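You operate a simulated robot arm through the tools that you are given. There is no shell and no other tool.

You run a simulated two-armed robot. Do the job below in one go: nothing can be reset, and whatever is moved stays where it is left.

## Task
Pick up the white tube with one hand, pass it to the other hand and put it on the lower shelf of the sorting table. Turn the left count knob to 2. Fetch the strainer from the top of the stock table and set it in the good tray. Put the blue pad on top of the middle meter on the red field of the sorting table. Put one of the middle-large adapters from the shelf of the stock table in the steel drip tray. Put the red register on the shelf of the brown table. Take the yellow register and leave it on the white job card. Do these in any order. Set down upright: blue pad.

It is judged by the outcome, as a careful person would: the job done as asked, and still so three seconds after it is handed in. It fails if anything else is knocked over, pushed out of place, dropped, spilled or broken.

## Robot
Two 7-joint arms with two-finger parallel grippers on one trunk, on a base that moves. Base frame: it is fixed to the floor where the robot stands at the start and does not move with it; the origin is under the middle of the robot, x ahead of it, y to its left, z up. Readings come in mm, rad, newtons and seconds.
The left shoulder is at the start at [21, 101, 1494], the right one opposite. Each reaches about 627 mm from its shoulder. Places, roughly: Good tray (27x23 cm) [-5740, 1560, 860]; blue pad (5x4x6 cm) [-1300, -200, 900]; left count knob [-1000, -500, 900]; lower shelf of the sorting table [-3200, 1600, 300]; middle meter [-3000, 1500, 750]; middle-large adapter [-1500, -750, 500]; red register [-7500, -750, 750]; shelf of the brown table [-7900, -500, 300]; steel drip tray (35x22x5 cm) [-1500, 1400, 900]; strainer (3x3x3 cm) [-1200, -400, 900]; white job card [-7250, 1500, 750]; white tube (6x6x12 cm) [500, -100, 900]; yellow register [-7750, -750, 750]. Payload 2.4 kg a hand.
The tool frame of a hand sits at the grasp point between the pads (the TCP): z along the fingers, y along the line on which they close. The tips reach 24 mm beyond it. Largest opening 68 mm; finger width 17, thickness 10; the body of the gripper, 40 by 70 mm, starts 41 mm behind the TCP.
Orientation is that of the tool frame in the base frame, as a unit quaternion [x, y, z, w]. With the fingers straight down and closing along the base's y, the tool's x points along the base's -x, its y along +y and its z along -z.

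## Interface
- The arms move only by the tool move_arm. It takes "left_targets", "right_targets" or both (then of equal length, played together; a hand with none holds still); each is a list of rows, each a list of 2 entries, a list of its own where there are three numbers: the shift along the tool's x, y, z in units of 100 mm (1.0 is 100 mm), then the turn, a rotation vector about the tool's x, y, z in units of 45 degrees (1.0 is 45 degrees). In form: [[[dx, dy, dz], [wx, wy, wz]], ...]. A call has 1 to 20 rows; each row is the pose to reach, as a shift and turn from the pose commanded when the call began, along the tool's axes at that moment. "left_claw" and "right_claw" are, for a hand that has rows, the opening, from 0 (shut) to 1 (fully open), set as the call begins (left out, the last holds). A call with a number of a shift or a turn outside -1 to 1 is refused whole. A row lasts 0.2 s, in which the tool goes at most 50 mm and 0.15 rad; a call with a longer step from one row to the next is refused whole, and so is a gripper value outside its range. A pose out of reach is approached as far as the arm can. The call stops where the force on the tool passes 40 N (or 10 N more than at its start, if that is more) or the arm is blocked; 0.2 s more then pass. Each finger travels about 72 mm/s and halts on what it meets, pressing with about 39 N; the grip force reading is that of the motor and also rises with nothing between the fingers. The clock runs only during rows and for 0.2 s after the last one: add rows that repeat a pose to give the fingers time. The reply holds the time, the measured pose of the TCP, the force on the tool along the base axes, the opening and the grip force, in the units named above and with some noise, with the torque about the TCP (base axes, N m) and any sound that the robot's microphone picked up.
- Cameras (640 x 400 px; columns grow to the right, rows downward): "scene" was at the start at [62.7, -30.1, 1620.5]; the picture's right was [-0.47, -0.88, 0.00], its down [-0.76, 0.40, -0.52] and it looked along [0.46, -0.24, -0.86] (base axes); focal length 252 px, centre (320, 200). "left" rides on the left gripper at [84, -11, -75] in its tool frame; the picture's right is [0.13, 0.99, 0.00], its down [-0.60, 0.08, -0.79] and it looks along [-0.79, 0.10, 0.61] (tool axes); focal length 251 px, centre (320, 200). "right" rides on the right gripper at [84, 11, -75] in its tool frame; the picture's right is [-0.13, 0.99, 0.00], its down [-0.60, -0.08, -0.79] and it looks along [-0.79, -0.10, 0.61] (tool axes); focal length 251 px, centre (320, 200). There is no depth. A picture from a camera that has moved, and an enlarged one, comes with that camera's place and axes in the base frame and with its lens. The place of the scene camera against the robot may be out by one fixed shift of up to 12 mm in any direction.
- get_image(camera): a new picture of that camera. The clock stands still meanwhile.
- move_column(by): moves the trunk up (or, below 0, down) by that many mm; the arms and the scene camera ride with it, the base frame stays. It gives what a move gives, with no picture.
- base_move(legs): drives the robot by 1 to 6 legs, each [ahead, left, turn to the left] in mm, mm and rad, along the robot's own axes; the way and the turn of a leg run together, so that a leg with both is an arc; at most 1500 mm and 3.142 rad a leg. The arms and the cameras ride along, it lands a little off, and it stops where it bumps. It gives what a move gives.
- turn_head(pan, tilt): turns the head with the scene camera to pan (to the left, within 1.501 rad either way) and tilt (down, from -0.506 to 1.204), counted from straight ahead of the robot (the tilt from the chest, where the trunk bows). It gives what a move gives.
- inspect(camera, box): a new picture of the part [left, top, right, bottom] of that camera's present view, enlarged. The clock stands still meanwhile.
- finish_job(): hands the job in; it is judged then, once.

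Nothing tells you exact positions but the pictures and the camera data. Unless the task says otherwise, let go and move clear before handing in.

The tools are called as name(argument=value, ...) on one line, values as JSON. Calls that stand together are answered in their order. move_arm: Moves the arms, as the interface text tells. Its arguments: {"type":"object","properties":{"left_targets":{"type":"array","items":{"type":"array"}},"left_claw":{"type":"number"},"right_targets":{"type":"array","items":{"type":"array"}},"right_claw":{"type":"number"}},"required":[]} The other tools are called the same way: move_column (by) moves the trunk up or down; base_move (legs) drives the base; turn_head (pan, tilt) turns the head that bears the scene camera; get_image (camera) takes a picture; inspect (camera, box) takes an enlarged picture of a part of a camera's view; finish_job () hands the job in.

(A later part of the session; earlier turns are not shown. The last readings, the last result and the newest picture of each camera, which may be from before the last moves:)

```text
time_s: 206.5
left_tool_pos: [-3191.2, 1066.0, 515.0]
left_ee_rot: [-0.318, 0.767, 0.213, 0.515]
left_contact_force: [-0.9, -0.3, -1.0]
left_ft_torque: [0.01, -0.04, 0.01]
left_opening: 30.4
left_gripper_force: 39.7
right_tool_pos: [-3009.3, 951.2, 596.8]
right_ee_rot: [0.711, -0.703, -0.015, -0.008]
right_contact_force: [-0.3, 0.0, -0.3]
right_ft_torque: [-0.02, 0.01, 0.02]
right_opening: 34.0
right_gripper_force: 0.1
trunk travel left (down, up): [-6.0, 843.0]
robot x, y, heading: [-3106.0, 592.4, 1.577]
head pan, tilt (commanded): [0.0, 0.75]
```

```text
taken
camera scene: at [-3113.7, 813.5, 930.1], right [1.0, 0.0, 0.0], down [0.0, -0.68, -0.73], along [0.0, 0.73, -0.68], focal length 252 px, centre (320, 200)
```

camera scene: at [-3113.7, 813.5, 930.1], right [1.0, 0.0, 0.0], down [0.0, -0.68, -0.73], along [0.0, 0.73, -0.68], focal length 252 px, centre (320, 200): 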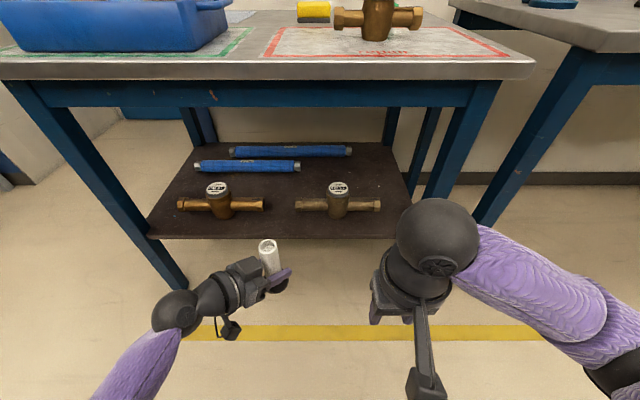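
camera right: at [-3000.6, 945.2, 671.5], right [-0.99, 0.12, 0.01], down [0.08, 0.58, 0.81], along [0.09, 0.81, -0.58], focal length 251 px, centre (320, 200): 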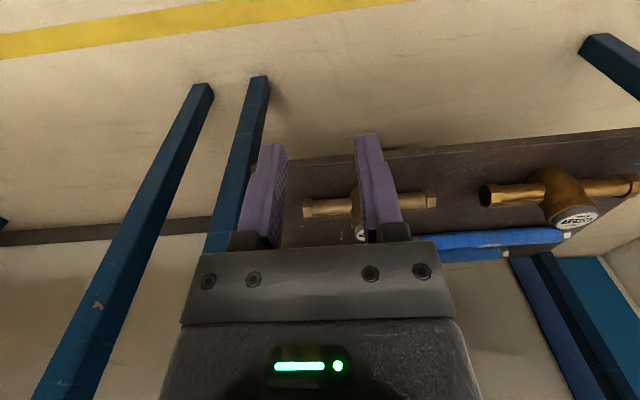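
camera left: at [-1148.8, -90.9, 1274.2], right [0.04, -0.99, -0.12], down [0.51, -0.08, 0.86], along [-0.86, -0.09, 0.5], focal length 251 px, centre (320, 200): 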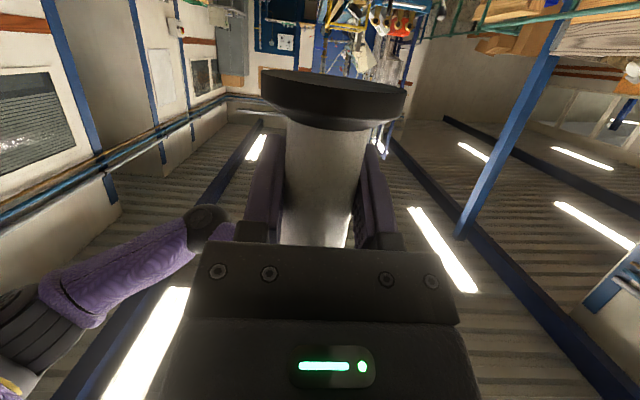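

The turn works smoothly with the elbow out. I turn the remaining 45 degrees, moving forward and down a bit more.

move_arm(left_targets=[[[0.04, 0.05, 0.06], [-0.13, 0, -0.053]], [[0.08, 0.09, 0.13], [-0.26, 0, -0.107]], [[0.11, 0.14, 0.19], [-0.4, 0, -0.16]], [[0.15, 0.18, 0.25], [-0.53, 0, -0.214]], [[0.18, 0.23, 0.32], [-0.66, 0, -0.268]], [[0.22, 0.27, 0.38], [-0.8, 0, -0.32]], [[0.25, 0.32, 0.445], [-0.927, 0, -0.375]], [[0.25, 0.32, 0.445], [-0.927, 0, -0.375]]])

get_image(camera="scene")

get_image(camera="left")

```text
time_s: 208.3
left_tool_pos: [-3196.5, 1110.8, 474.5]
left_ee_rot: [-0.583, 0.59, 0.4, 0.39]
left_contact_force: [0.6, -0.2, -1.0]
left_ft_torque: [0.02, 0.03, -0.04]
left_opening: 30.4
left_gripper_force: 38.8
right_tool_pos: [-3010.6, 950.9, 597.8]
right_ee_rot: [0.711, -0.703, -0.015, -0.01]
right_contact_force: [0.3, -0.2, 0.2]
right_ft_torque: [-0.03, 0.01, 0.01]
right_opening: 34.2
right_gripper_force: 0.1
trunk travel left (down, up): [-6.0, 843.0]
robot x, y, heading: [-3106.1, 589.5, 1.57]
head pan, tilt (commanded): [0.0, 0.75]
```

```text
taken
camera scene: at [-3114.4, 811.4, 930.8], right [1.0, 0.0, 0.0], down [0.0, -0.68, -0.73], along [0.0, 0.73, -0.68], focal length 252 px, centre (320, 200)
```

scene: 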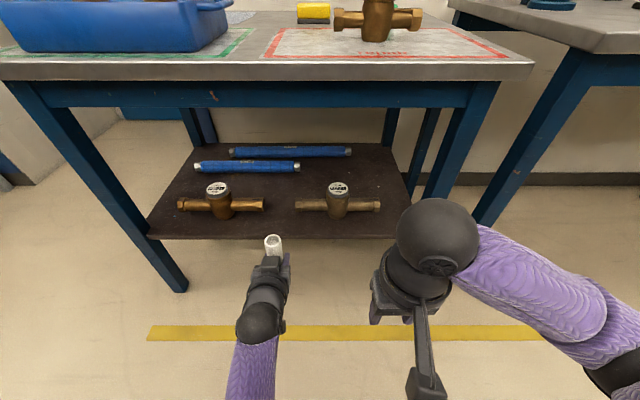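

```text
taken
camera left: at [-3185.9, 1011.1, 424.4], right [-0.99, -0.05, -0.1], down [-0.06, -0.51, 0.86], along [-0.09, 0.86, 0.5], focal length 251 px, centre (320, 200)
```

left: 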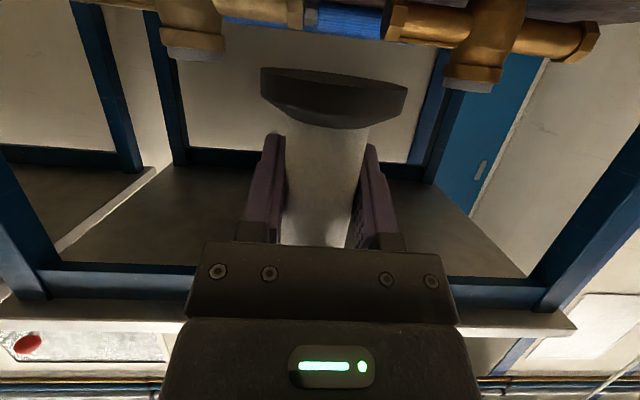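

The left hand now points forward with the tube upright. I shift the base 39 mm left and drive 150 mm forward, bringing the tube up to the shelf's front.

base_move(legs=[[0, 39, 0], [140, 0, 0]])

get_image(camera="scene")

get_image(camera="left")

get_image(camera="right")

```text
time_s: 210.2
left_tool_pos: [-3234.8, 1253.9, 475.6]
left_ee_rot: [-0.584, 0.589, 0.4, 0.391]
left_contact_force: [-0.3, 0.3, -1.5]
left_ft_torque: [-0.02, -0.01, 0.01]
left_opening: 30.3
left_gripper_force: 39.1
right_tool_pos: [-3049.5, 1093.4, 596.8]
right_ee_rot: [0.711, -0.703, -0.014, -0.008]
right_contact_force: [0.3, 0.8, -0.4]
right_ft_torque: [-0.01, -0.03, -0.02]
right_opening: 34.0
right_gripper_force: 0.1
trunk travel left (down, up): [-6.0, 843.0]
robot x, y, heading: [-3144.7, 732.8, 1.572]
head pan, tilt (commanded): [0.0, 0.75]
```

```text
taken
camera scene: at [-3153.5, 954.2, 930.0], right [1.0, 0.0, 0.0], down [0.0, -0.68, -0.73], along [0.0, 0.73, -0.68], focal length 252 px, centre (320, 200)
```

scene: 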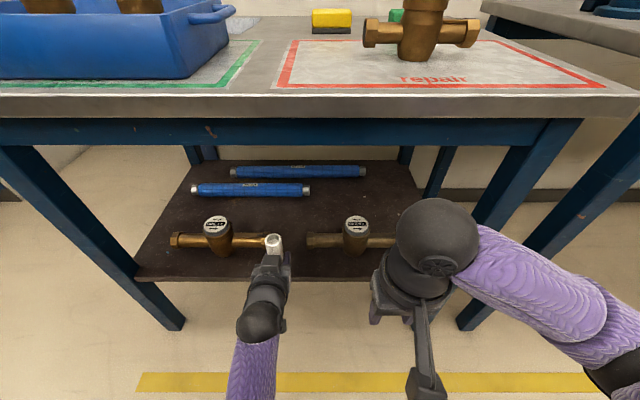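

```text
taken
camera left: at [-3224.4, 1154.1, 425.0], right [-0.99, -0.05, -0.11], down [-0.07, -0.51, 0.86], along [-0.1, 0.86, 0.5], focal length 251 px, centre (320, 200)
```

left: 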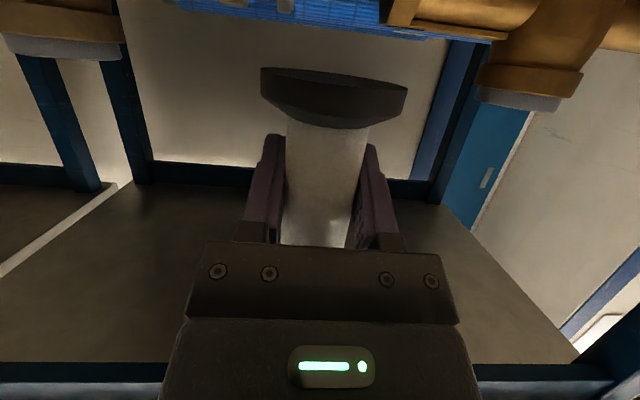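

```text
taken
camera right: at [-3059.3, 1005.8, 669.0], right [-0.99, 0.12, 0.01], down [0.08, 0.58, 0.81], along [0.09, 0.81, -0.58], focal length 251 px, centre (320, 200)
```

right: 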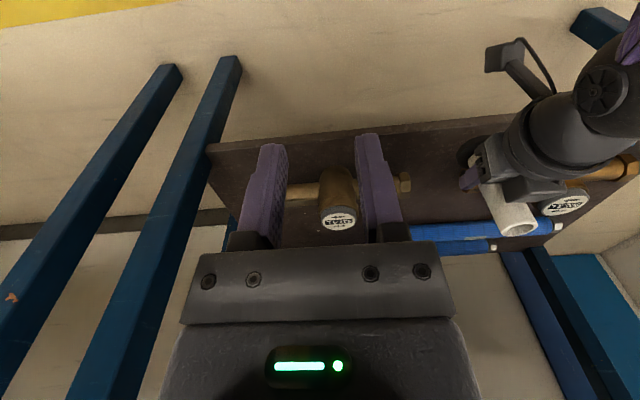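

The tube is lined up with the gap between the two meters (roughly x -3307 to -3185), shelf edge near y≈1265. I drive 64 mm further so the tube is about 55 mm inside the edge, then check.

base_move(legs=[[64, 0, 0]])

inspect(camera="scene", box=[180, 180, 420, 340])

get_image(camera="right")

```text
time_s: 211.1
left_tool_pos: [-3236.3, 1318.3, 476.5]
left_ee_rot: [-0.583, 0.589, 0.401, 0.39]
left_contact_force: [-0.9, -0.3, -2.2]
left_ft_torque: [0.05, -0.03, -0.02]
left_opening: 30.1
left_gripper_force: 39.1
right_tool_pos: [-3049.9, 1157.1, 596.6]
right_ee_rot: [0.712, -0.702, -0.015, -0.008]
right_contact_force: [-0.1, 0.2, -0.1]
right_ft_torque: [-0.01, 0.01, 0.02]
right_opening: 33.8
right_gripper_force: 0.0
trunk travel left (down, up): [-6.0, 843.0]
robot x, y, heading: [-3145.0, 796.9, 1.572]
head pan, tilt (commanded): [0.0, 0.75]
```

```text
2.50 times, centred on (300, 260) of scene
camera zoom: at [-3153.2, 1018.9, 929.9], right [1.0, 0.0, 0.0], down [0.0, -0.68, -0.73], along [0.0, 0.73, -0.68], focal length 630 px, centre (370, 50)
```

zoom: 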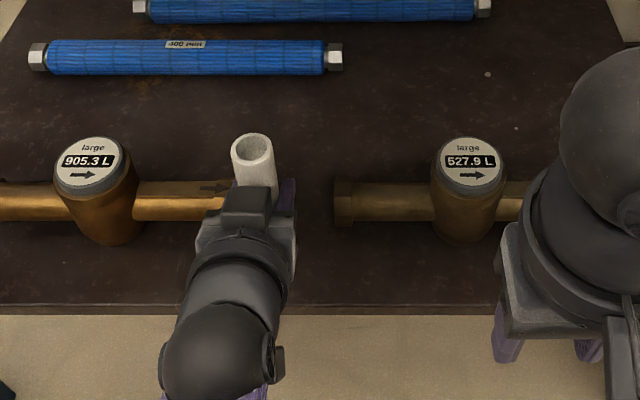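

```text
taken
camera right: at [-3059.1, 1070.5, 668.8], right [-0.99, 0.11, 0.01], down [0.08, 0.58, 0.81], along [0.08, 0.81, -0.58], focal length 251 px, centre (320, 200)
```

right: 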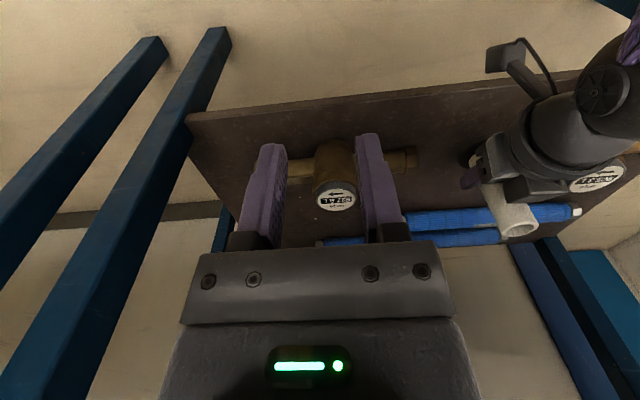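

The spot is clear. I lower the tube 55 mm, then slowly until it touches the shelf.

move_arm(left_targets=[[[0.13, 0, 0.05], [0, 0, 0]], [[0.26, 0, 0.105], [0, 0, 0]], [[0.39, 0, 0.16], [0, 0, 0]], [[0.51, 0, 0.206], [0, 0, 0]], [[0.51, 0, 0.206], [0, 0, 0]]])

inspect(camera="scene", box=[180, 180, 420, 340])

get_image(camera="right")

```text
time_s: 212.3
left_tool_pos: [-3236.2, 1318.1, 421.8]
left_ee_rot: [-0.583, 0.589, 0.402, 0.391]
left_contact_force: [0.9, -0.9, -1.9]
left_ft_torque: [0.01, 0.01, 0.0]
left_opening: 30.0
left_gripper_force: 39.0
right_tool_pos: [-3050.0, 1157.4, 596.2]
right_ee_rot: [0.711, -0.703, -0.014, -0.007]
right_contact_force: [-0.9, 0.7, 0.1]
right_ft_torque: [0.01, 0.02, 0.04]
right_opening: 33.9
right_gripper_force: 0.1
trunk travel left (down, up): [-6.0, 843.0]
robot x, y, heading: [-3144.1, 799.9, 1.573]
head pan, tilt (commanded): [0.0, 0.75]
```

```text
2.50 times, centred on (300, 260) of scene
camera zoom: at [-3153.1, 1018.6, 930.1], right [1.0, 0.0, 0.0], down [0.0, -0.68, -0.73], along [0.0, 0.73, -0.68], focal length 630 px, centre (370, 50)
```

zoom: 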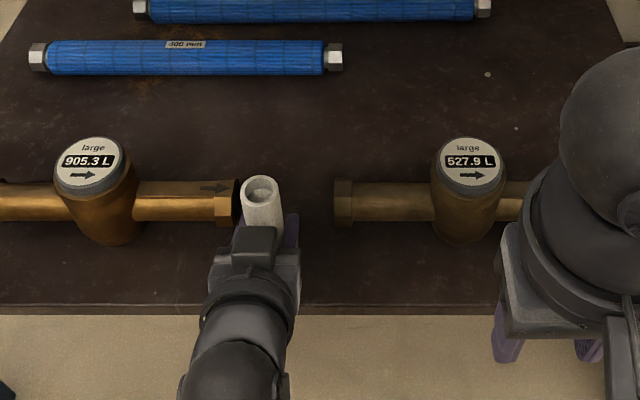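

```text
taken
camera right: at [-3059.1, 1070.3, 669.0], right [-0.99, 0.11, 0.01], down [0.08, 0.58, 0.81], along [0.08, 0.81, -0.58], focal length 251 px, centre (320, 200)
```

right: 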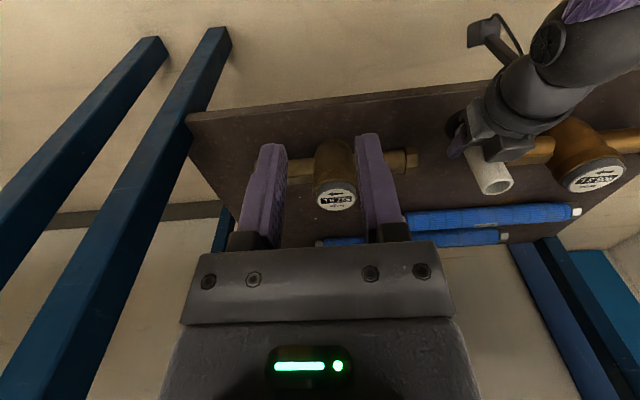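

Still clear of the port end. I lower in small steps until contact.

move_arm(left_targets=[[[0.03, 0, 0.012], [0, 0, 0]], [[0.06, 0, 0.024], [0, 0, 0]], [[0.09, 0, 0.036], [0, 0, 0]], [[0.12, 0, 0.048], [0, 0, 0]], [[0.15, 0, 0.06], [0, 0, 0]], [[0.18, 0, 0.072], [0, 0, 0]], [[0.21, 0, 0.084], [0, 0, 0]], [[0.24, 0, 0.096], [0, 0, 0]]])

get_image(camera="left")

inspect(camera="scene", box=[180, 180, 420, 340])

```text
time_s: 214.1
left_tool_pos: [-3238.1, 1318.7, 395.5]
left_ee_rot: [-0.584, 0.589, 0.401, 0.388]
left_contact_force: [-0.2, 0.1, -1.0]
left_ft_torque: [-0.01, 0.0, 0.0]
left_opening: 30.2
left_gripper_force: 39.0
right_tool_pos: [-3049.7, 1157.0, 596.6]
right_ee_rot: [0.712, -0.702, -0.015, -0.007]
right_contact_force: [-0.1, 0.1, -0.1]
right_ft_torque: [0.01, 0.02, -0.02]
right_opening: 34.2
right_gripper_force: 0.0
trunk travel left (down, up): [-6.0, 843.0]
robot x, y, heading: [-3144.5, 793.0, 1.57]
head pan, tilt (commanded): [0.0, 0.75]
```

```text
taken
camera left: at [-3227.0, 1218.7, 344.6], right [-0.99, -0.05, -0.1], down [-0.06, -0.51, 0.86], along [-0.09, 0.86, 0.5], focal length 251 px, centre (320, 200)
```

left: 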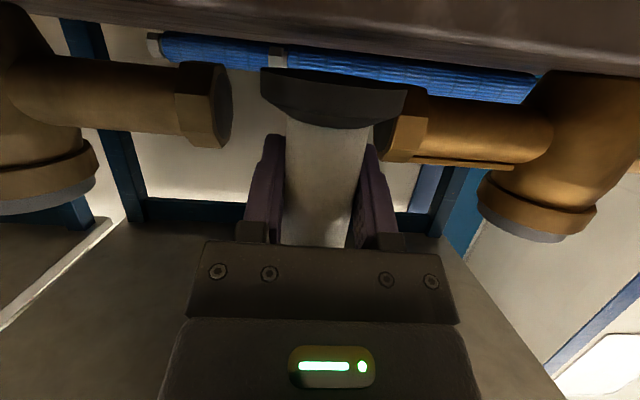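

```text
2.50 times, centred on (300, 260) of scene
camera zoom: at [-3153.1, 1018.6, 930.1], right [1.0, 0.0, 0.0], down [0.0, -0.68, -0.73], along [0.0, 0.73, -0.68], focal length 630 px, centre (370, 50)
```

zoom: 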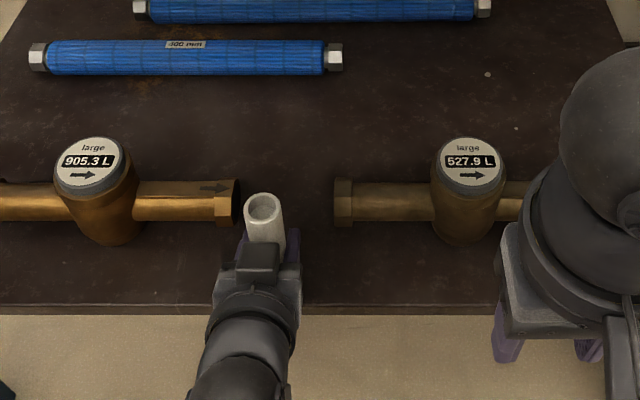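

The left camera, now nearly level with the shelf edge, shows the shelf top at z≈344, so about 9 mm remain. I lower on in 2 mm steps.

move_arm(left_targets=[[[0.02, 0, 0.008], [0, 0, 0]], [[0.04, 0, 0.016], [0, 0, 0]], [[0.06, 0, 0.024], [0, 0, 0]], [[0.075, 0, 0.03], [0, 0, 0]], [[0.09, 0, 0.036], [0, 0, 0]], [[0.105, 0, 0.042], [0, 0, 0]]])

get_image(camera="left")

```text
time_s: 215.5
left_tool_pos: [-3237.8, 1318.1, 383.7]
left_ee_rot: [-0.583, 0.589, 0.401, 0.39]
left_contact_force: [-0.7, -0.4, -1.3]
left_ft_torque: [0.0, 0.03, 0.02]
left_opening: 30.3
left_gripper_force: 38.8
right_tool_pos: [-3050.4, 1156.6, 595.9]
right_ee_rot: [0.712, -0.702, -0.015, -0.007]
right_contact_force: [-0.3, 0.4, 0.4]
right_ft_torque: [0.01, -0.03, 0.01]
right_opening: 34.1
right_gripper_force: 0.1
trunk travel left (down, up): [-6.0, 843.0]
robot x, y, heading: [-3146.3, 796.8, 1.573]
head pan, tilt (commanded): [0.0, 0.75]
```

```text
taken
camera left: at [-3227.1, 1218.9, 333.1], right [-0.99, -0.05, -0.1], down [-0.06, -0.51, 0.86], along [-0.09, 0.86, 0.5], focal length 251 px, centre (320, 200)
```

left: 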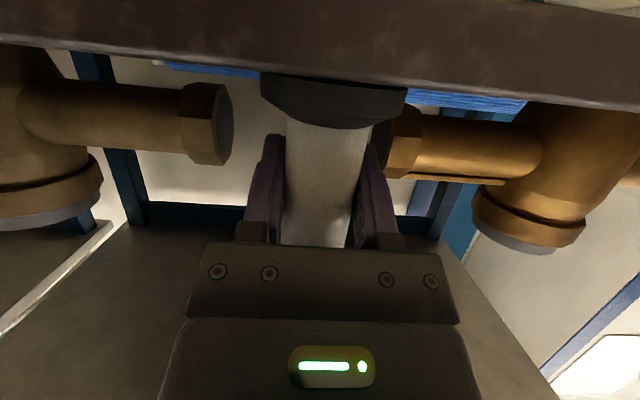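

Not touching yet; the foot is now within a few millimetres of the shelf. I continue in 1.5 mm steps.

move_arm(left_targets=[[[0.014, 0, 0.006], [0, 0, 0]], [[0.028, 0, 0.011], [0, 0, 0]], [[0.042, 0, 0.017], [0, 0, 0]], [[0.056, 0, 0.023], [0, 0, 0]], [[0.07, 0, 0.028], [0, 0, 0]], [[0.084, 0, 0.034], [0, 0, 0]]])

get_image(camera="left")

```text
time_s: 216.9
left_tool_pos: [-3238.4, 1319.4, 378.6]
left_ee_rot: [-0.582, 0.588, 0.403, 0.392]
left_contact_force: [-2.3, 5.6, 31.8]
left_ft_torque: [0.1, -0.31, 0.03]
left_opening: 30.6
left_gripper_force: 39.2
right_tool_pos: [-3048.8, 1156.2, 597.4]
right_ee_rot: [0.712, -0.702, -0.016, -0.008]
right_contact_force: [-0.2, 0.6, -0.1]
right_ft_torque: [-0.01, 0.0, 0.03]
right_opening: 34.1
right_gripper_force: 0.1
trunk travel left (down, up): [-6.0, 843.0]
robot x, y, heading: [-3142.5, 798.5, 1.568]
head pan, tilt (commanded): [0.0, 0.75]
```

```text
taken
camera left: at [-3227.6, 1219.9, 326.1], right [-0.99, -0.05, -0.1], down [-0.06, -0.52, 0.85], along [-0.1, 0.86, 0.51], focal length 251 px, centre (320, 200)
```

left: 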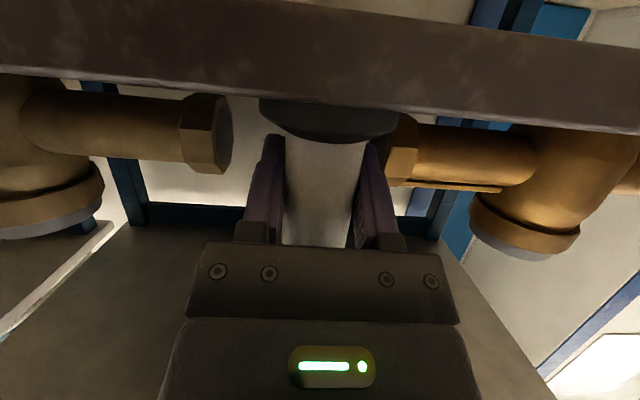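

Contact at 32 N: the tube stands on the shelf. I ease off slightly and open the left hand.

move_arm(left_targets=[[[-0.02, 0, -0.008], [0, 0, 0]], [[-0.02, 0, -0.008], [0, 0, 0]]])

move_arm(left_targets=[[[0, 0, 0], [0, 0, 0]], [[0, 0, 0], [0, 0, 0]], [[0, 0, 0], [0, 0, 0]], [[0, 0, 0], [0, 0, 0]]], left_claw=1)

get_image(camera="left")

inspect(camera="scene", box=[180, 180, 420, 340])

```text
time_s: 217.5
left_tool_pos: [-3237.6, 1318.4, 377.8]
left_ee_rot: [-0.583, 0.589, 0.401, 0.39]
left_contact_force: [-1.6, 7.3, 20.2]
left_ft_torque: [0.57, -0.29, 0.12]
left_opening: 30.1
left_gripper_force: 39.1
right_tool_pos: [-3049.4, 1156.2, 597.0]
right_ee_rot: [0.712, -0.702, -0.015, -0.008]
right_contact_force: [-0.1, -0.4, -0.2]
right_ft_torque: [-0.01, -0.02, 0.02]
right_opening: 33.9
right_gripper_force: 0.2
trunk travel left (down, up): [-6.0, 843.0]
robot x, y, heading: [-3146.3, 797.2, 1.579]
head pan, tilt (commanded): [0.0, 0.75]
```

```text
time_s: 218.5
left_tool_pos: [-3238.9, 1317.6, 376.9]
left_ee_rot: [-0.583, 0.589, 0.401, 0.39]
left_contact_force: [-0.6, 1.1, 0.6]
left_ft_torque: [-0.01, -0.03, 0.01]
left_opening: 67.9
left_gripper_force: 0.1
right_tool_pos: [-3049.9, 1155.8, 597.2]
right_ee_rot: [0.712, -0.702, -0.015, -0.008]
right_contact_force: [0.5, 0.1, 0.2]
right_ft_torque: [-0.02, -0.02, -0.06]
right_opening: 34.2
right_gripper_force: 0.1
trunk travel left (down, up): [-6.0, 843.0]
robot x, y, heading: [-3144.1, 798.6, 1.57]
head pan, tilt (commanded): [0.0, 0.75]
```

```text
taken
camera left: at [-3227.3, 1218.6, 326.0], right [-0.99, -0.05, -0.1], down [-0.06, -0.51, 0.86], along [-0.09, 0.86, 0.5], focal length 251 px, centre (320, 200)
```

left: 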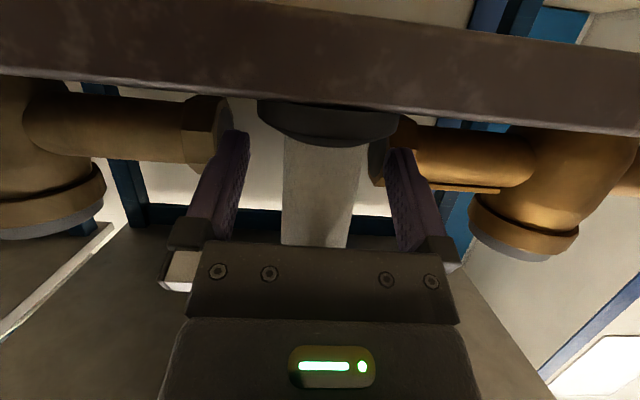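

```text
2.50 times, centred on (300, 260) of scene
camera zoom: at [-3153.1, 1018.5, 930.1], right [1.0, 0.0, 0.0], down [0.0, -0.68, -0.73], along [0.0, 0.73, -0.68], focal length 630 px, centre (370, 50)
```

zoom: 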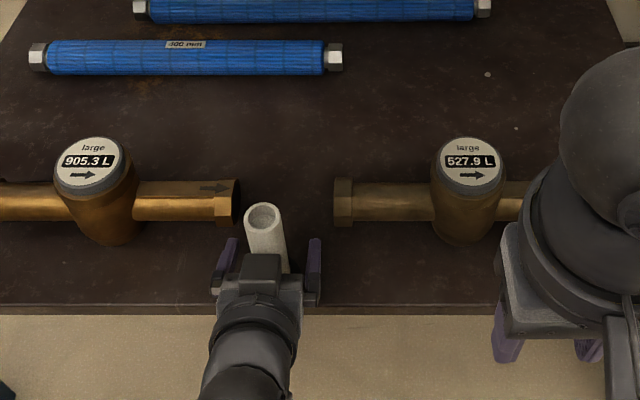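

The tube stands by itself. I draw the left hand straight back, away from it.

move_arm(left_targets=[[[0.056, 0, -0.139], [0, 0, 0]], [[0.112, 0, -0.278], [0, 0, 0]], [[0.168, 0, -0.417], [0, 0, 0]], [[0.225, 0, -0.556], [0, 0, 0]], [[0.225, 0, -0.556], [0, 0, 0]]])

base_move(legs=[[-200, 0, 0]])

get_image(camera="scene")

```text
time_s: 219.9
left_tool_pos: [-3237.9, 1294.3, 413.2]
left_ee_rot: [-0.564, 0.57, 0.428, 0.417]
left_contact_force: [0.0, -0.8, 0.6]
left_ft_torque: [-0.02, -0.01, 0.03]
left_opening: 68.2
left_gripper_force: 0.0
right_tool_pos: [-3049.3, 1157.7, 599.6]
right_ee_rot: [0.712, -0.702, -0.016, -0.008]
right_contact_force: [-1.1, -0.8, -0.2]
right_ft_torque: [-0.03, 0.01, 0.02]
right_opening: 33.8
right_gripper_force: 0.1
trunk travel left (down, up): [-6.0, 843.0]
robot x, y, heading: [-3146.4, 799.1, 1.572]
head pan, tilt (commanded): [0.0, 0.75]
stopped in row 5 (left hand): the arm was blocked; the commanded pose is now the measured one
```

```text
time_s: 221.5
left_tool_pos: [-3238.2, 1097.6, 412.9]
left_ee_rot: [-0.564, 0.57, 0.428, 0.416]
left_contact_force: [-0.2, 0.1, 0.0]
left_ft_torque: [-0.01, 0.0, -0.01]
left_opening: 68.1
left_gripper_force: 0.1
right_tool_pos: [-3049.3, 961.4, 598.1]
right_ee_rot: [0.712, -0.702, -0.015, -0.007]
right_contact_force: [-0.8, -0.3, 0.2]
right_ft_torque: [0.0, 0.03, 0.0]
right_opening: 33.9
right_gripper_force: 0.0
trunk travel left (down, up): [-6.0, 843.0]
robot x, y, heading: [-3144.6, 602.5, 1.572]
head pan, tilt (commanded): [0.0, 0.75]
```

```text
taken
camera scene: at [-3153.1, 822.5, 932.1], right [1.0, 0.0, 0.0], down [0.0, -0.68, -0.73], along [0.0, 0.73, -0.68], focal length 252 px, centre (320, 200)
```

scene: 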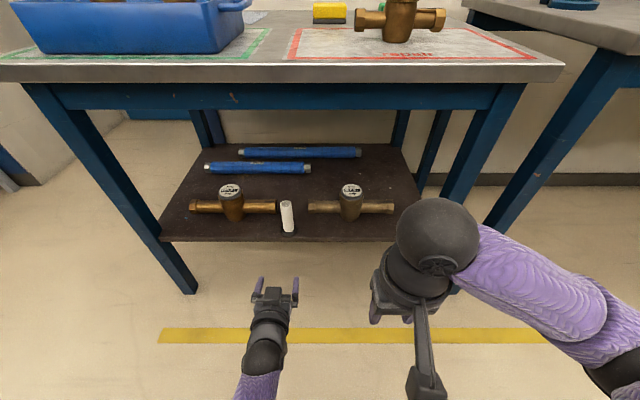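

The tube stands on the lower shelf between the meters. I zoom in to verify, and check the pad as well.

inspect(camera="scene", box=[180, 160, 420, 260])

turn_head(pan=0.0, tilt=0.2)

get_image(camera="scene")

```text
2.67 times, centred on (300, 210) of scene
camera zoom: at [-3153.1, 822.5, 932.1], right [1.0, 0.0, 0.0], down [0.0, -0.68, -0.73], along [0.0, 0.73, -0.68], focal length 672 px, centre (373, 173)
```

zoom: 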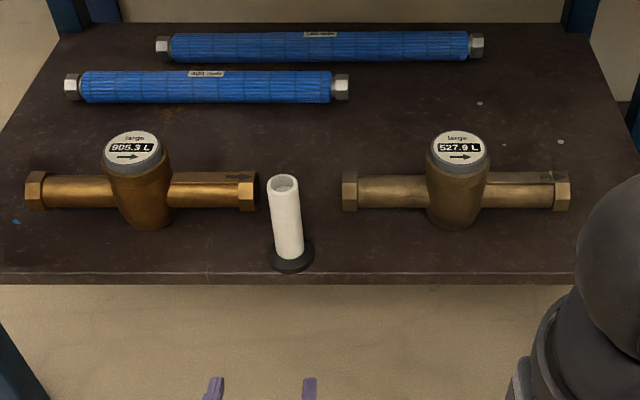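

```text
time_s: 222.5
left_tool_pos: [-3237.1, 1098.1, 414.4]
left_ee_rot: [-0.563, 0.569, 0.429, 0.418]
left_contact_force: [0.0, -0.4, 0.2]
left_ft_torque: [0.0, 0.01, -0.01]
left_opening: 68.0
left_gripper_force: 0.1
right_tool_pos: [-3048.3, 960.7, 599.9]
right_ee_rot: [0.712, -0.702, -0.016, -0.009]
right_contact_force: [-0.2, -1.5, 1.0]
right_ft_torque: [0.0, 0.0, 0.03]
right_opening: 34.2
right_gripper_force: 0.0
trunk travel left (down, up): [-6.0, 843.0]
robot x, y, heading: [-3144.1, 606.6, 1.568]
head pan, tilt (commanded): [0.0, 0.201]
```

```text
taken
camera scene: at [-3153.0, 830.7, 981.7], right [1.0, 0.0, 0.0], down [0.0, -0.2, -0.98], along [0.0, 0.98, -0.2], focal length 252 px, centre (320, 200)
```

scene: 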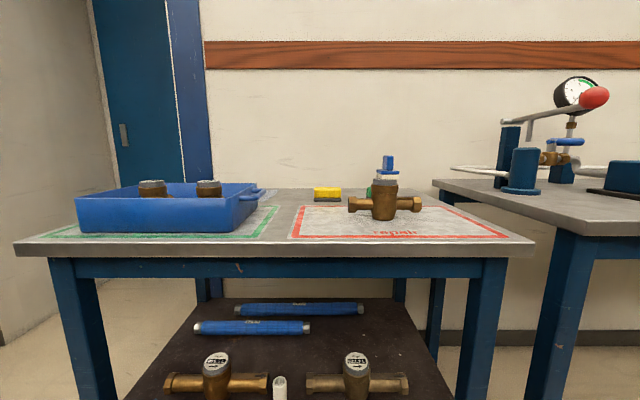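

I look closer at the tube's foot relative to the shelf edge.

turn_head(pan=0.1, tilt=0.75)

inspect(camera="scene", box=[260, 190, 360, 260])

get_image(camera="left")

get_image(camera="right")

```text
time_s: 223.5
left_tool_pos: [-3238.6, 1099.2, 414.5]
left_ee_rot: [-0.563, 0.569, 0.43, 0.417]
left_contact_force: [-0.2, 0.9, 0.5]
left_ft_torque: [0.02, -0.01, 0.03]
left_opening: 68.1
left_gripper_force: 0.1
right_tool_pos: [-3049.4, 960.0, 599.6]
right_ee_rot: [0.712, -0.702, -0.016, -0.009]
right_contact_force: [-0.1, 0.2, -0.5]
right_ft_torque: [0.02, -0.01, 0.0]
right_opening: 33.9
right_gripper_force: 0.0
trunk travel left (down, up): [-6.0, 843.0]
robot x, y, heading: [-3143.7, 603.8, 1.572]
head pan, tilt (commanded): [0.099, 0.75]
```

```text
5.71 times, centred on (310, 225) of scene
camera zoom: at [-3161.4, 820.4, 932.1], right [1.0, 0.1, 0.0], down [0.07, -0.68, -0.73], along [-0.07, 0.73, -0.68], focal length 1439 px, centre (377, 57)
```

zoom: 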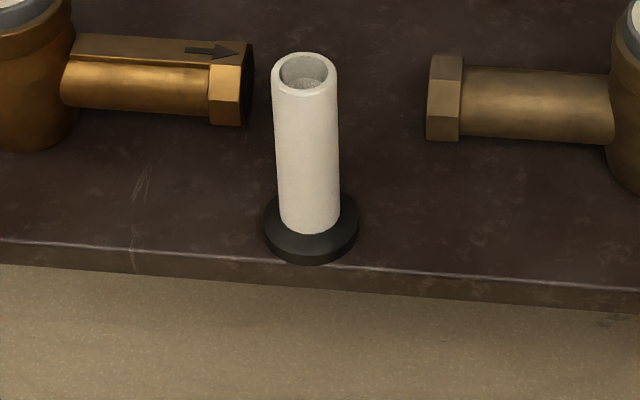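

```text
taken
camera left: at [-3227.5, 1005.1, 354.0], right [-0.99, -0.04, -0.11], down [-0.06, -0.59, 0.8], along [-0.09, 0.81, 0.59], focal length 251 px, centre (320, 200)
```

left: 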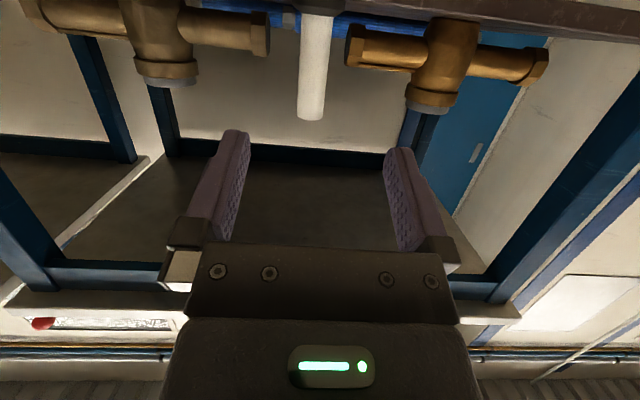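

```text
taken
camera right: at [-3059.1, 873.0, 671.2], right [-0.99, 0.12, 0.01], down [0.08, 0.58, 0.81], along [0.09, 0.81, -0.58], focal length 251 px, centre (320, 200)
```

right: 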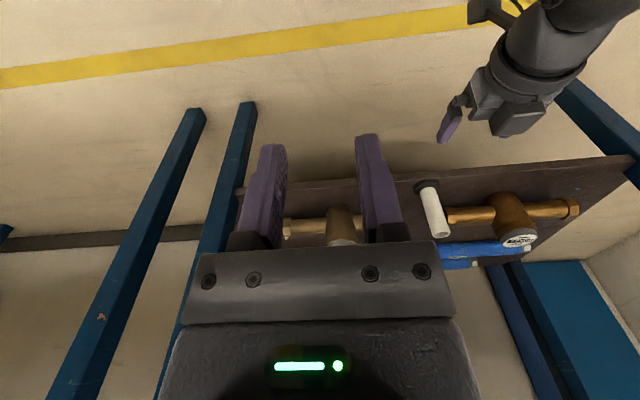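

The foot stands fully on the shelf but right at its front edge. To be safe I will nudge it about 30 mm further in, pushing low with closed fingers; first I lower the left hand and close it.

move_arm(left_targets=[[[0.1, 0, 0.03], [0, 0, 0]], [[0.2, 0, 0.06], [0, 0, 0]], [[0.3, 0, 0.09], [0, 0, 0]], [[0.384, 0, 0.113], [0, 0, 0]], [[0.384, 0, 0.113], [0, 0, 0]]], left_claw=0)

base_move(legs=[[150, 0, 0]])

inspect(camera="scene", box=[220, 200, 380, 300])

get_image(camera="left")

```text
time_s: 224.7
left_tool_pos: [-3239.8, 1097.4, 369.2]
left_ee_rot: [-0.565, 0.57, 0.428, 0.416]
left_contact_force: [-0.3, 0.3, -0.8]
left_ft_torque: [0.03, -0.01, 0.01]
left_opening: 0.1
left_gripper_force: 24.0
right_tool_pos: [-3049.2, 960.0, 595.5]
right_ee_rot: [0.712, -0.702, -0.015, -0.008]
right_contact_force: [0.2, -0.1, -0.5]
right_ft_torque: [0.0, -0.03, 0.0]
right_opening: 33.8
right_gripper_force: 0.0
trunk travel left (down, up): [-6.0, 843.0]
robot x, y, heading: [-3145.1, 600.9, 1.573]
head pan, tilt (commanded): [0.099, 0.75]
```

```text
time_s: 226.0
left_tool_pos: [-3237.6, 1247.0, 370.1]
left_ee_rot: [-0.564, 0.571, 0.427, 0.416]
left_contact_force: [-1.6, 0.4, -0.1]
left_ft_torque: [-0.02, 0.02, 0.04]
left_opening: 0.0
left_gripper_force: 23.5
right_tool_pos: [-3048.5, 1109.4, 597.5]
right_ee_rot: [0.712, -0.702, -0.015, -0.007]
right_contact_force: [0.2, 0.5, 0.0]
right_ft_torque: [0.0, -0.03, -0.01]
right_opening: 33.9
right_gripper_force: 0.0
trunk travel left (down, up): [-6.0, 843.0]
robot x, y, heading: [-3148.2, 751.8, 1.571]
head pan, tilt (commanded): [0.099, 0.75]
```

```text
4.00 times, centred on (300, 250) of scene
camera zoom: at [-3161.2, 971.2, 930.1], right [0.99, 0.1, 0.0], down [0.07, -0.68, -0.73], along [-0.07, 0.73, -0.68], focal length 1008 px, centre (400, 0)
```

zoom: 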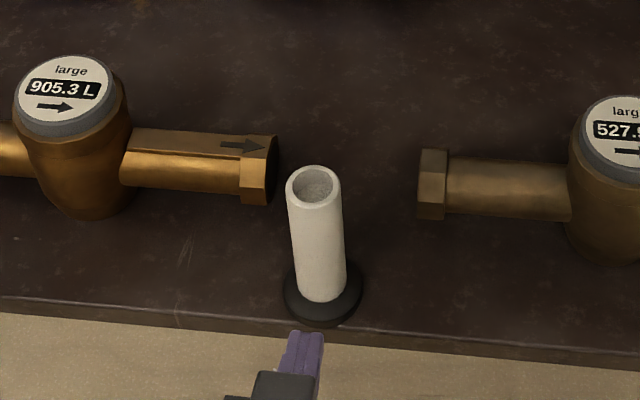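

```text
taken
camera left: at [-3228.0, 1152.0, 310.1], right [-0.99, -0.04, -0.11], down [-0.06, -0.58, 0.81], along [-0.09, 0.81, 0.58], focal length 251 px, centre (320, 200)
```

left: 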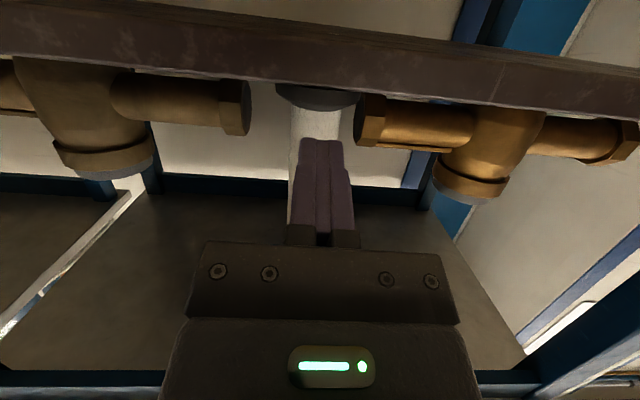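

Seen closer, the foot even overhangs the edge by a hair, so the nudge is worthwhile. I centre the closed fingers on the tube, then creep forward in short base steps.

move_arm(left_targets=[[[0, -0.03, 0], [0, 0, 0]], [[0, -0.055, 0], [0, 0, 0]], [[0, -0.055, 0], [0, 0, 0]]])

base_move(legs=[[20, 0, 0]])

get_image(camera="left")

inspect(camera="scene", box=[220, 200, 380, 300])

```text
time_s: 226.8
left_tool_pos: [-3232.7, 1247.7, 369.1]
left_ee_rot: [-0.565, 0.57, 0.427, 0.416]
left_contact_force: [-0.4, 0.5, 0.5]
left_ft_torque: [0.01, 0.0, 0.0]
left_opening: 0.0
left_gripper_force: 23.8
right_tool_pos: [-3049.7, 1109.7, 596.2]
right_ee_rot: [0.712, -0.702, -0.016, -0.007]
right_contact_force: [-0.7, 0.1, -0.4]
right_ft_torque: [0.0, -0.01, 0.01]
right_opening: 34.0
right_gripper_force: 0.1
trunk travel left (down, up): [-6.0, 843.0]
robot x, y, heading: [-3144.2, 748.1, 1.57]
head pan, tilt (commanded): [0.099, 0.75]
```

```text
time_s: 227.6
left_tool_pos: [-3233.8, 1266.2, 369.3]
left_ee_rot: [-0.565, 0.57, 0.428, 0.416]
left_contact_force: [-0.2, 0.0, -0.2]
left_ft_torque: [0.01, 0.0, 0.01]
left_opening: 0.0
left_gripper_force: 23.7
right_tool_pos: [-3049.8, 1129.3, 596.3]
right_ee_rot: [0.712, -0.702, -0.016, -0.008]
right_contact_force: [0.1, -0.1, 0.3]
right_ft_torque: [-0.02, -0.01, -0.04]
right_opening: 33.9
right_gripper_force: 0.0
trunk travel left (down, up): [-6.0, 843.0]
robot x, y, heading: [-3142.7, 773.1, 1.57]
head pan, tilt (commanded): [0.099, 0.75]
```

```text
taken
camera left: at [-3222.6, 1172.1, 309.8], right [-0.99, -0.04, -0.11], down [-0.06, -0.58, 0.81], along [-0.09, 0.81, 0.58], focal length 251 px, centre (320, 200)
```

left: 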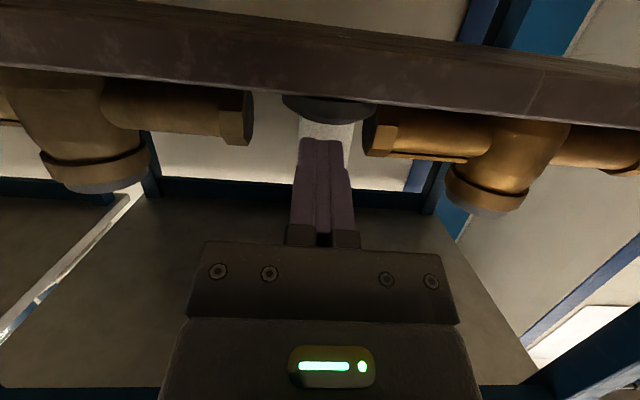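

```text
4.00 times, centred on (300, 250) of scene
camera zoom: at [-3161.3, 991.3, 930.1], right [1.0, 0.1, 0.0], down [0.07, -0.68, -0.73], along [-0.07, 0.73, -0.68], focal length 1008 px, centre (400, 0)
```

zoom: 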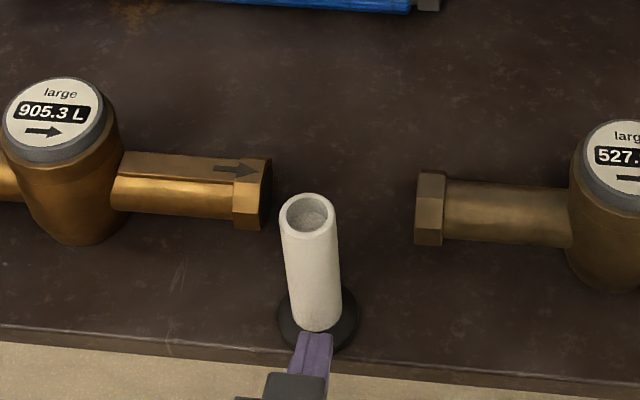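

Well centred, about 10 mm from contact. I creep forward in six 7 mm steps.

base_move(legs=[[7, 0, 0], [7, 0, 0], [7, 0, 0], [7, 0, 0], [7, 0, 0], [6, 0, 0]])

inspect(camera="scene", box=[220, 200, 380, 300])

get_image(camera="left")

```text
time_s: 230.0
left_tool_pos: [-3233.9, 1309.0, 369.5]
left_ee_rot: [-0.565, 0.571, 0.427, 0.416]
left_contact_force: [-0.3, 0.2, 0.3]
left_ft_torque: [0.01, 0.01, 0.02]
left_opening: 0.0
left_gripper_force: 23.7
right_tool_pos: [-3049.0, 1171.1, 597.1]
right_ee_rot: [0.713, -0.701, -0.016, -0.008]
right_contact_force: [-0.1, 0.1, -0.5]
right_ft_torque: [0.0, -0.02, 0.01]
right_opening: 33.9
right_gripper_force: 0.0
trunk travel left (down, up): [-6.0, 843.0]
robot x, y, heading: [-3141.1, 813.2, 1.57]
head pan, tilt (commanded): [0.099, 0.75]
```

```text
4.00 times, centred on (300, 250) of scene
camera zoom: at [-3161.3, 1032.5, 930.1], right [0.99, 0.1, 0.0], down [0.07, -0.68, -0.73], along [-0.07, 0.73, -0.68], focal length 1008 px, centre (400, 0)
```

zoom: 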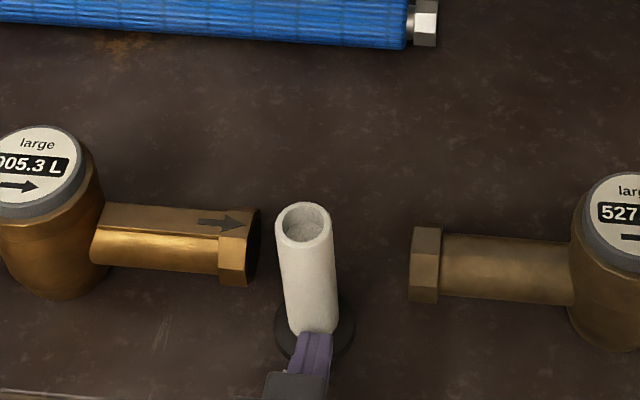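

```text
taken
camera left: at [-3222.6, 1213.3, 309.8], right [-0.99, -0.04, -0.11], down [-0.06, -0.58, 0.81], along [-0.09, 0.81, 0.58], focal length 251 px, centre (320, 200)
```

left: 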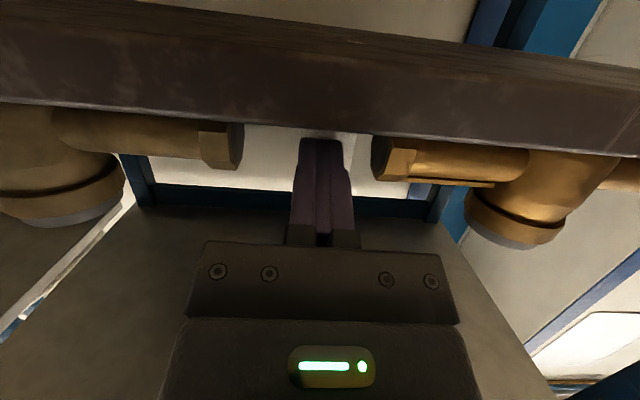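

The tube now stands about 35 mm inside the edge, upright. I back away.

base_move(legs=[[-250, 0, 0]])

inspect(camera="scene", box=[200, 160, 420, 280])

```text
time_s: 231.8
left_tool_pos: [-3235.2, 1058.8, 370.0]
left_ee_rot: [-0.565, 0.57, 0.428, 0.416]
left_contact_force: [1.0, -1.0, 0.4]
left_ft_torque: [0.01, 0.02, -0.02]
left_opening: 0.0
left_gripper_force: 24.0
right_tool_pos: [-3049.6, 922.4, 597.3]
right_ee_rot: [0.712, -0.702, -0.015, -0.008]
right_contact_force: [0.2, -0.8, 0.2]
right_ft_torque: [-0.01, 0.02, -0.01]
right_opening: 34.1
right_gripper_force: 0.1
trunk travel left (down, up): [-6.0, 843.0]
robot x, y, heading: [-3142.0, 560.1, 1.568]
head pan, tilt (commanded): [0.099, 0.75]
```

```text
2.91 times, centred on (310, 220) of scene
camera zoom: at [-3161.5, 783.3, 930.1], right [0.99, 0.1, 0.0], down [0.07, -0.68, -0.73], along [-0.07, 0.73, -0.68], focal length 733 px, centre (349, 142)
```

zoom: 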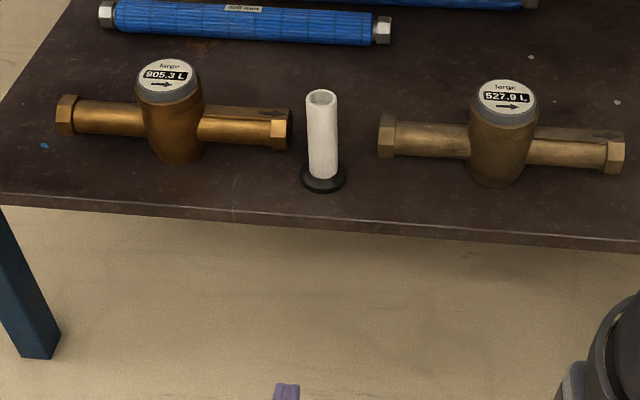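

The tube is safely on the lower shelf. Now I lift the left hand in stages so the arm stays bent while the trunk comes back up.

move_arm(left_targets=[[[-0.2, 0, -0.06], [0, 0, 0]], [[-0.4, 0, -0.12], [0, 0, 0]], [[-0.6, 0, -0.18], [0, 0, 0]], [[-0.8, 0, -0.24], [0, 0, 0]], [[-0.96, 0, -0.28], [0, 0, 0]], [[-0.96, 0, -0.28], [0, 0, 0]]])

get_image(camera="scene")

```text
time_s: 233.4
left_tool_pos: [-3245.2, 1072.1, 494.1]
left_ee_rot: [-0.542, 0.569, 0.457, 0.417]
left_contact_force: [0.0, -0.5, 0.0]
left_ft_torque: [0.0, 0.02, -0.02]
left_opening: 0.0
left_gripper_force: 24.0
right_tool_pos: [-3048.7, 919.0, 605.4]
right_ee_rot: [0.712, -0.702, -0.019, -0.012]
right_contact_force: [-0.4, 0.4, 0.1]
right_ft_torque: [0.02, -0.04, 0.01]
right_opening: 34.0
right_gripper_force: 0.0
trunk travel left (down, up): [-6.0, 843.0]
robot x, y, heading: [-3146.8, 560.1, 1.572]
head pan, tilt (commanded): [0.099, 0.75]
stopped in row 6 (left hand): the arm was blocked; the commanded pose is now the measured one
```

```text
taken
camera scene: at [-3160.4, 777.1, 936.4], right [0.99, 0.1, 0.0], down [0.07, -0.67, -0.73], along [-0.07, 0.73, -0.68], focal length 252 px, centre (320, 200)
```

scene: 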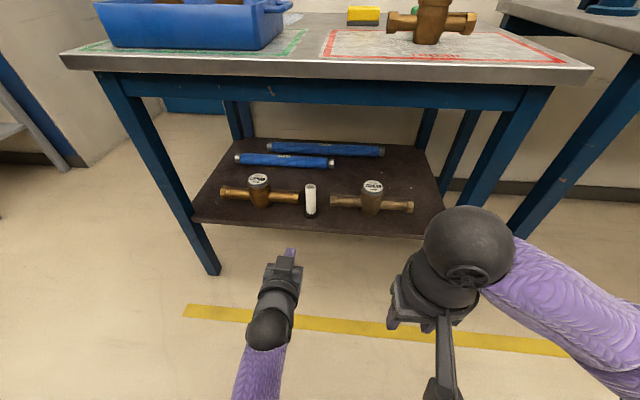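

The left elbow presses against my mast again. I swing the left hand to point right again, which brings the elbow outward.

move_arm(left_targets=[[[0, 0.05, 0], [0.13, -0.01, 0.03]], [[0, 0.1, 0], [0.26, -0.02, 0.06]], [[0, 0.15, 0], [0.4, -0.03, 0.1]], [[0, 0.2, 0], [0.54, -0.04, 0.13]], [[0, 0.25, 0], [0.68, -0.05, 0.165]], [[0, 0.3, 0], [0.82, -0.06, 0.2]], [[0, 0.3, 0], [0.96, -0.068, 0.235]], [[0, 0.3, 0], [0.96, -0.068, 0.235]]])

get_image(camera="scene")

```text
time_s: 234.2
left_tool_pos: [-3174.7, 1065.7, 513.3]
left_ee_rot: [-0.513, 0.57, 0.329, 0.551]
left_contact_force: [-0.2, 0.3, 0.9]
left_ft_torque: [0.0, -0.04, -0.02]
left_opening: 0.0
left_gripper_force: 23.8
right_tool_pos: [-3045.3, 918.9, 603.0]
right_ee_rot: [0.713, -0.701, -0.023, -0.008]
right_contact_force: [-0.4, 0.1, -0.1]
right_ft_torque: [0.01, 0.0, 0.03]
right_opening: 34.0
right_gripper_force: 0.0
trunk travel left (down, up): [-6.0, 843.0]
robot x, y, heading: [-3146.7, 565.1, 1.574]
head pan, tilt (commanded): [0.099, 0.75]
stopped in row 3 (left hand): the arm was blocked; the commanded pose is now the measured one
```

```text
taken
camera scene: at [-3154.5, 775.4, 935.6], right [0.99, 0.1, -0.01], down [0.06, -0.67, -0.74], along [-0.08, 0.73, -0.68], focal length 252 px, centre (320, 200)
```

scene: 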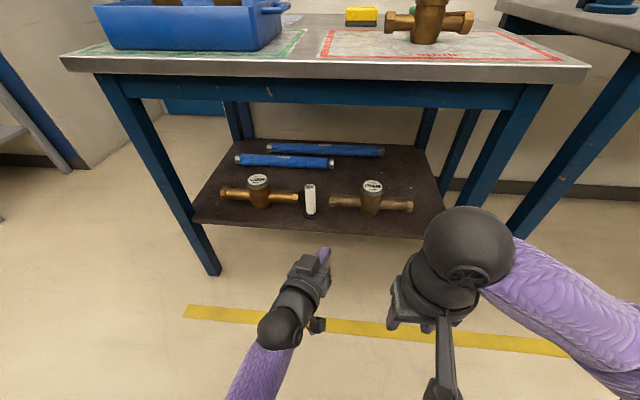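

I raise the trunk 200 mm first, which lifts the elbow off the wide lower body.

move_column(by=200)

get_image(camera="scene")

```text
time_s: 236.3
left_tool_pos: [-3180.0, 1069.4, 703.3]
left_ee_rot: [-0.517, 0.571, 0.328, 0.547]
left_contact_force: [-0.6, 0.2, -0.4]
left_ft_torque: [-0.01, 0.02, 0.01]
left_opening: 0.0
left_gripper_force: 23.8
right_tool_pos: [-3050.7, 922.0, 796.6]
right_ee_rot: [0.712, -0.702, -0.015, -0.008]
right_contact_force: [-0.3, -0.6, -0.7]
right_ft_torque: [0.01, 0.0, 0.0]
right_opening: 33.9
right_gripper_force: 0.0
trunk travel left (down, up): [-206.0, 643.0]
robot x, y, heading: [-3142.1, 561.5, 1.574]
head pan, tilt (commanded): [0.099, 0.75]
```

```text
taken
camera scene: at [-3161.4, 717.4, 1137.3], right [0.99, 0.1, 0.0], down [0.07, -0.68, -0.73], along [-0.07, 0.73, -0.68], focal length 252 px, centre (320, 200)
```

scene: 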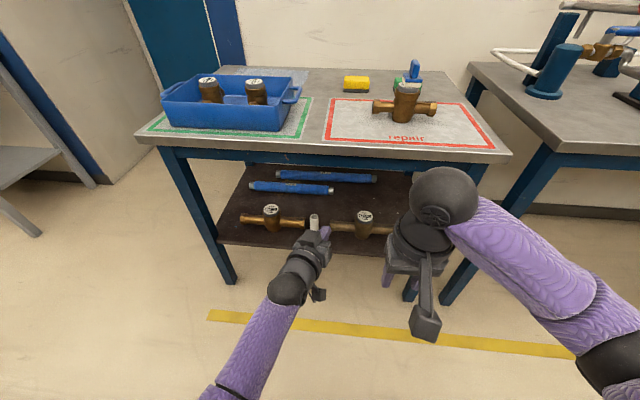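

Free again. I raise the trunk another 300 mm.

move_column(by=300)

get_image(camera="scene")

```text
time_s: 239.3
left_tool_pos: [-3180.3, 1070.5, 1002.8]
left_ee_rot: [-0.517, 0.571, 0.328, 0.547]
left_contact_force: [-0.4, -0.1, -0.4]
left_ft_torque: [0.01, -0.02, -0.02]
left_opening: 0.0
left_gripper_force: 23.9
right_tool_pos: [-3049.9, 922.3, 1096.6]
right_ee_rot: [0.713, -0.701, -0.015, -0.008]
right_contact_force: [-0.1, -0.5, -0.2]
right_ft_torque: [-0.02, -0.02, 0.0]
right_opening: 34.1
right_gripper_force: 0.1
trunk travel left (down, up): [-506.0, 343.0]
robot x, y, heading: [-3141.4, 561.2, 1.569]
head pan, tilt (commanded): [0.099, 0.75]
```

```text
taken
camera scene: at [-3161.3, 666.6, 1440.3], right [0.99, 0.1, 0.0], down [0.07, -0.68, -0.73], along [-0.07, 0.73, -0.68], focal length 252 px, centre (320, 200)
```

scene: 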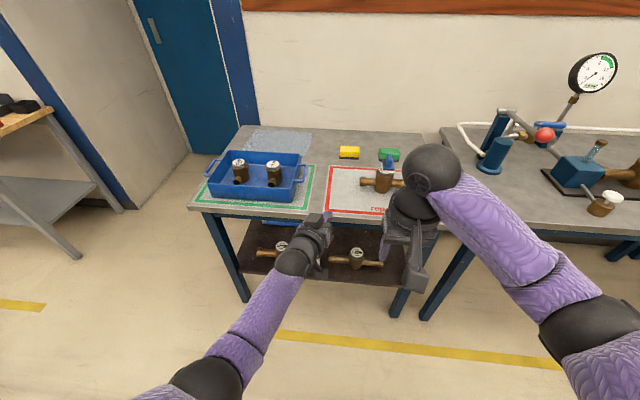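

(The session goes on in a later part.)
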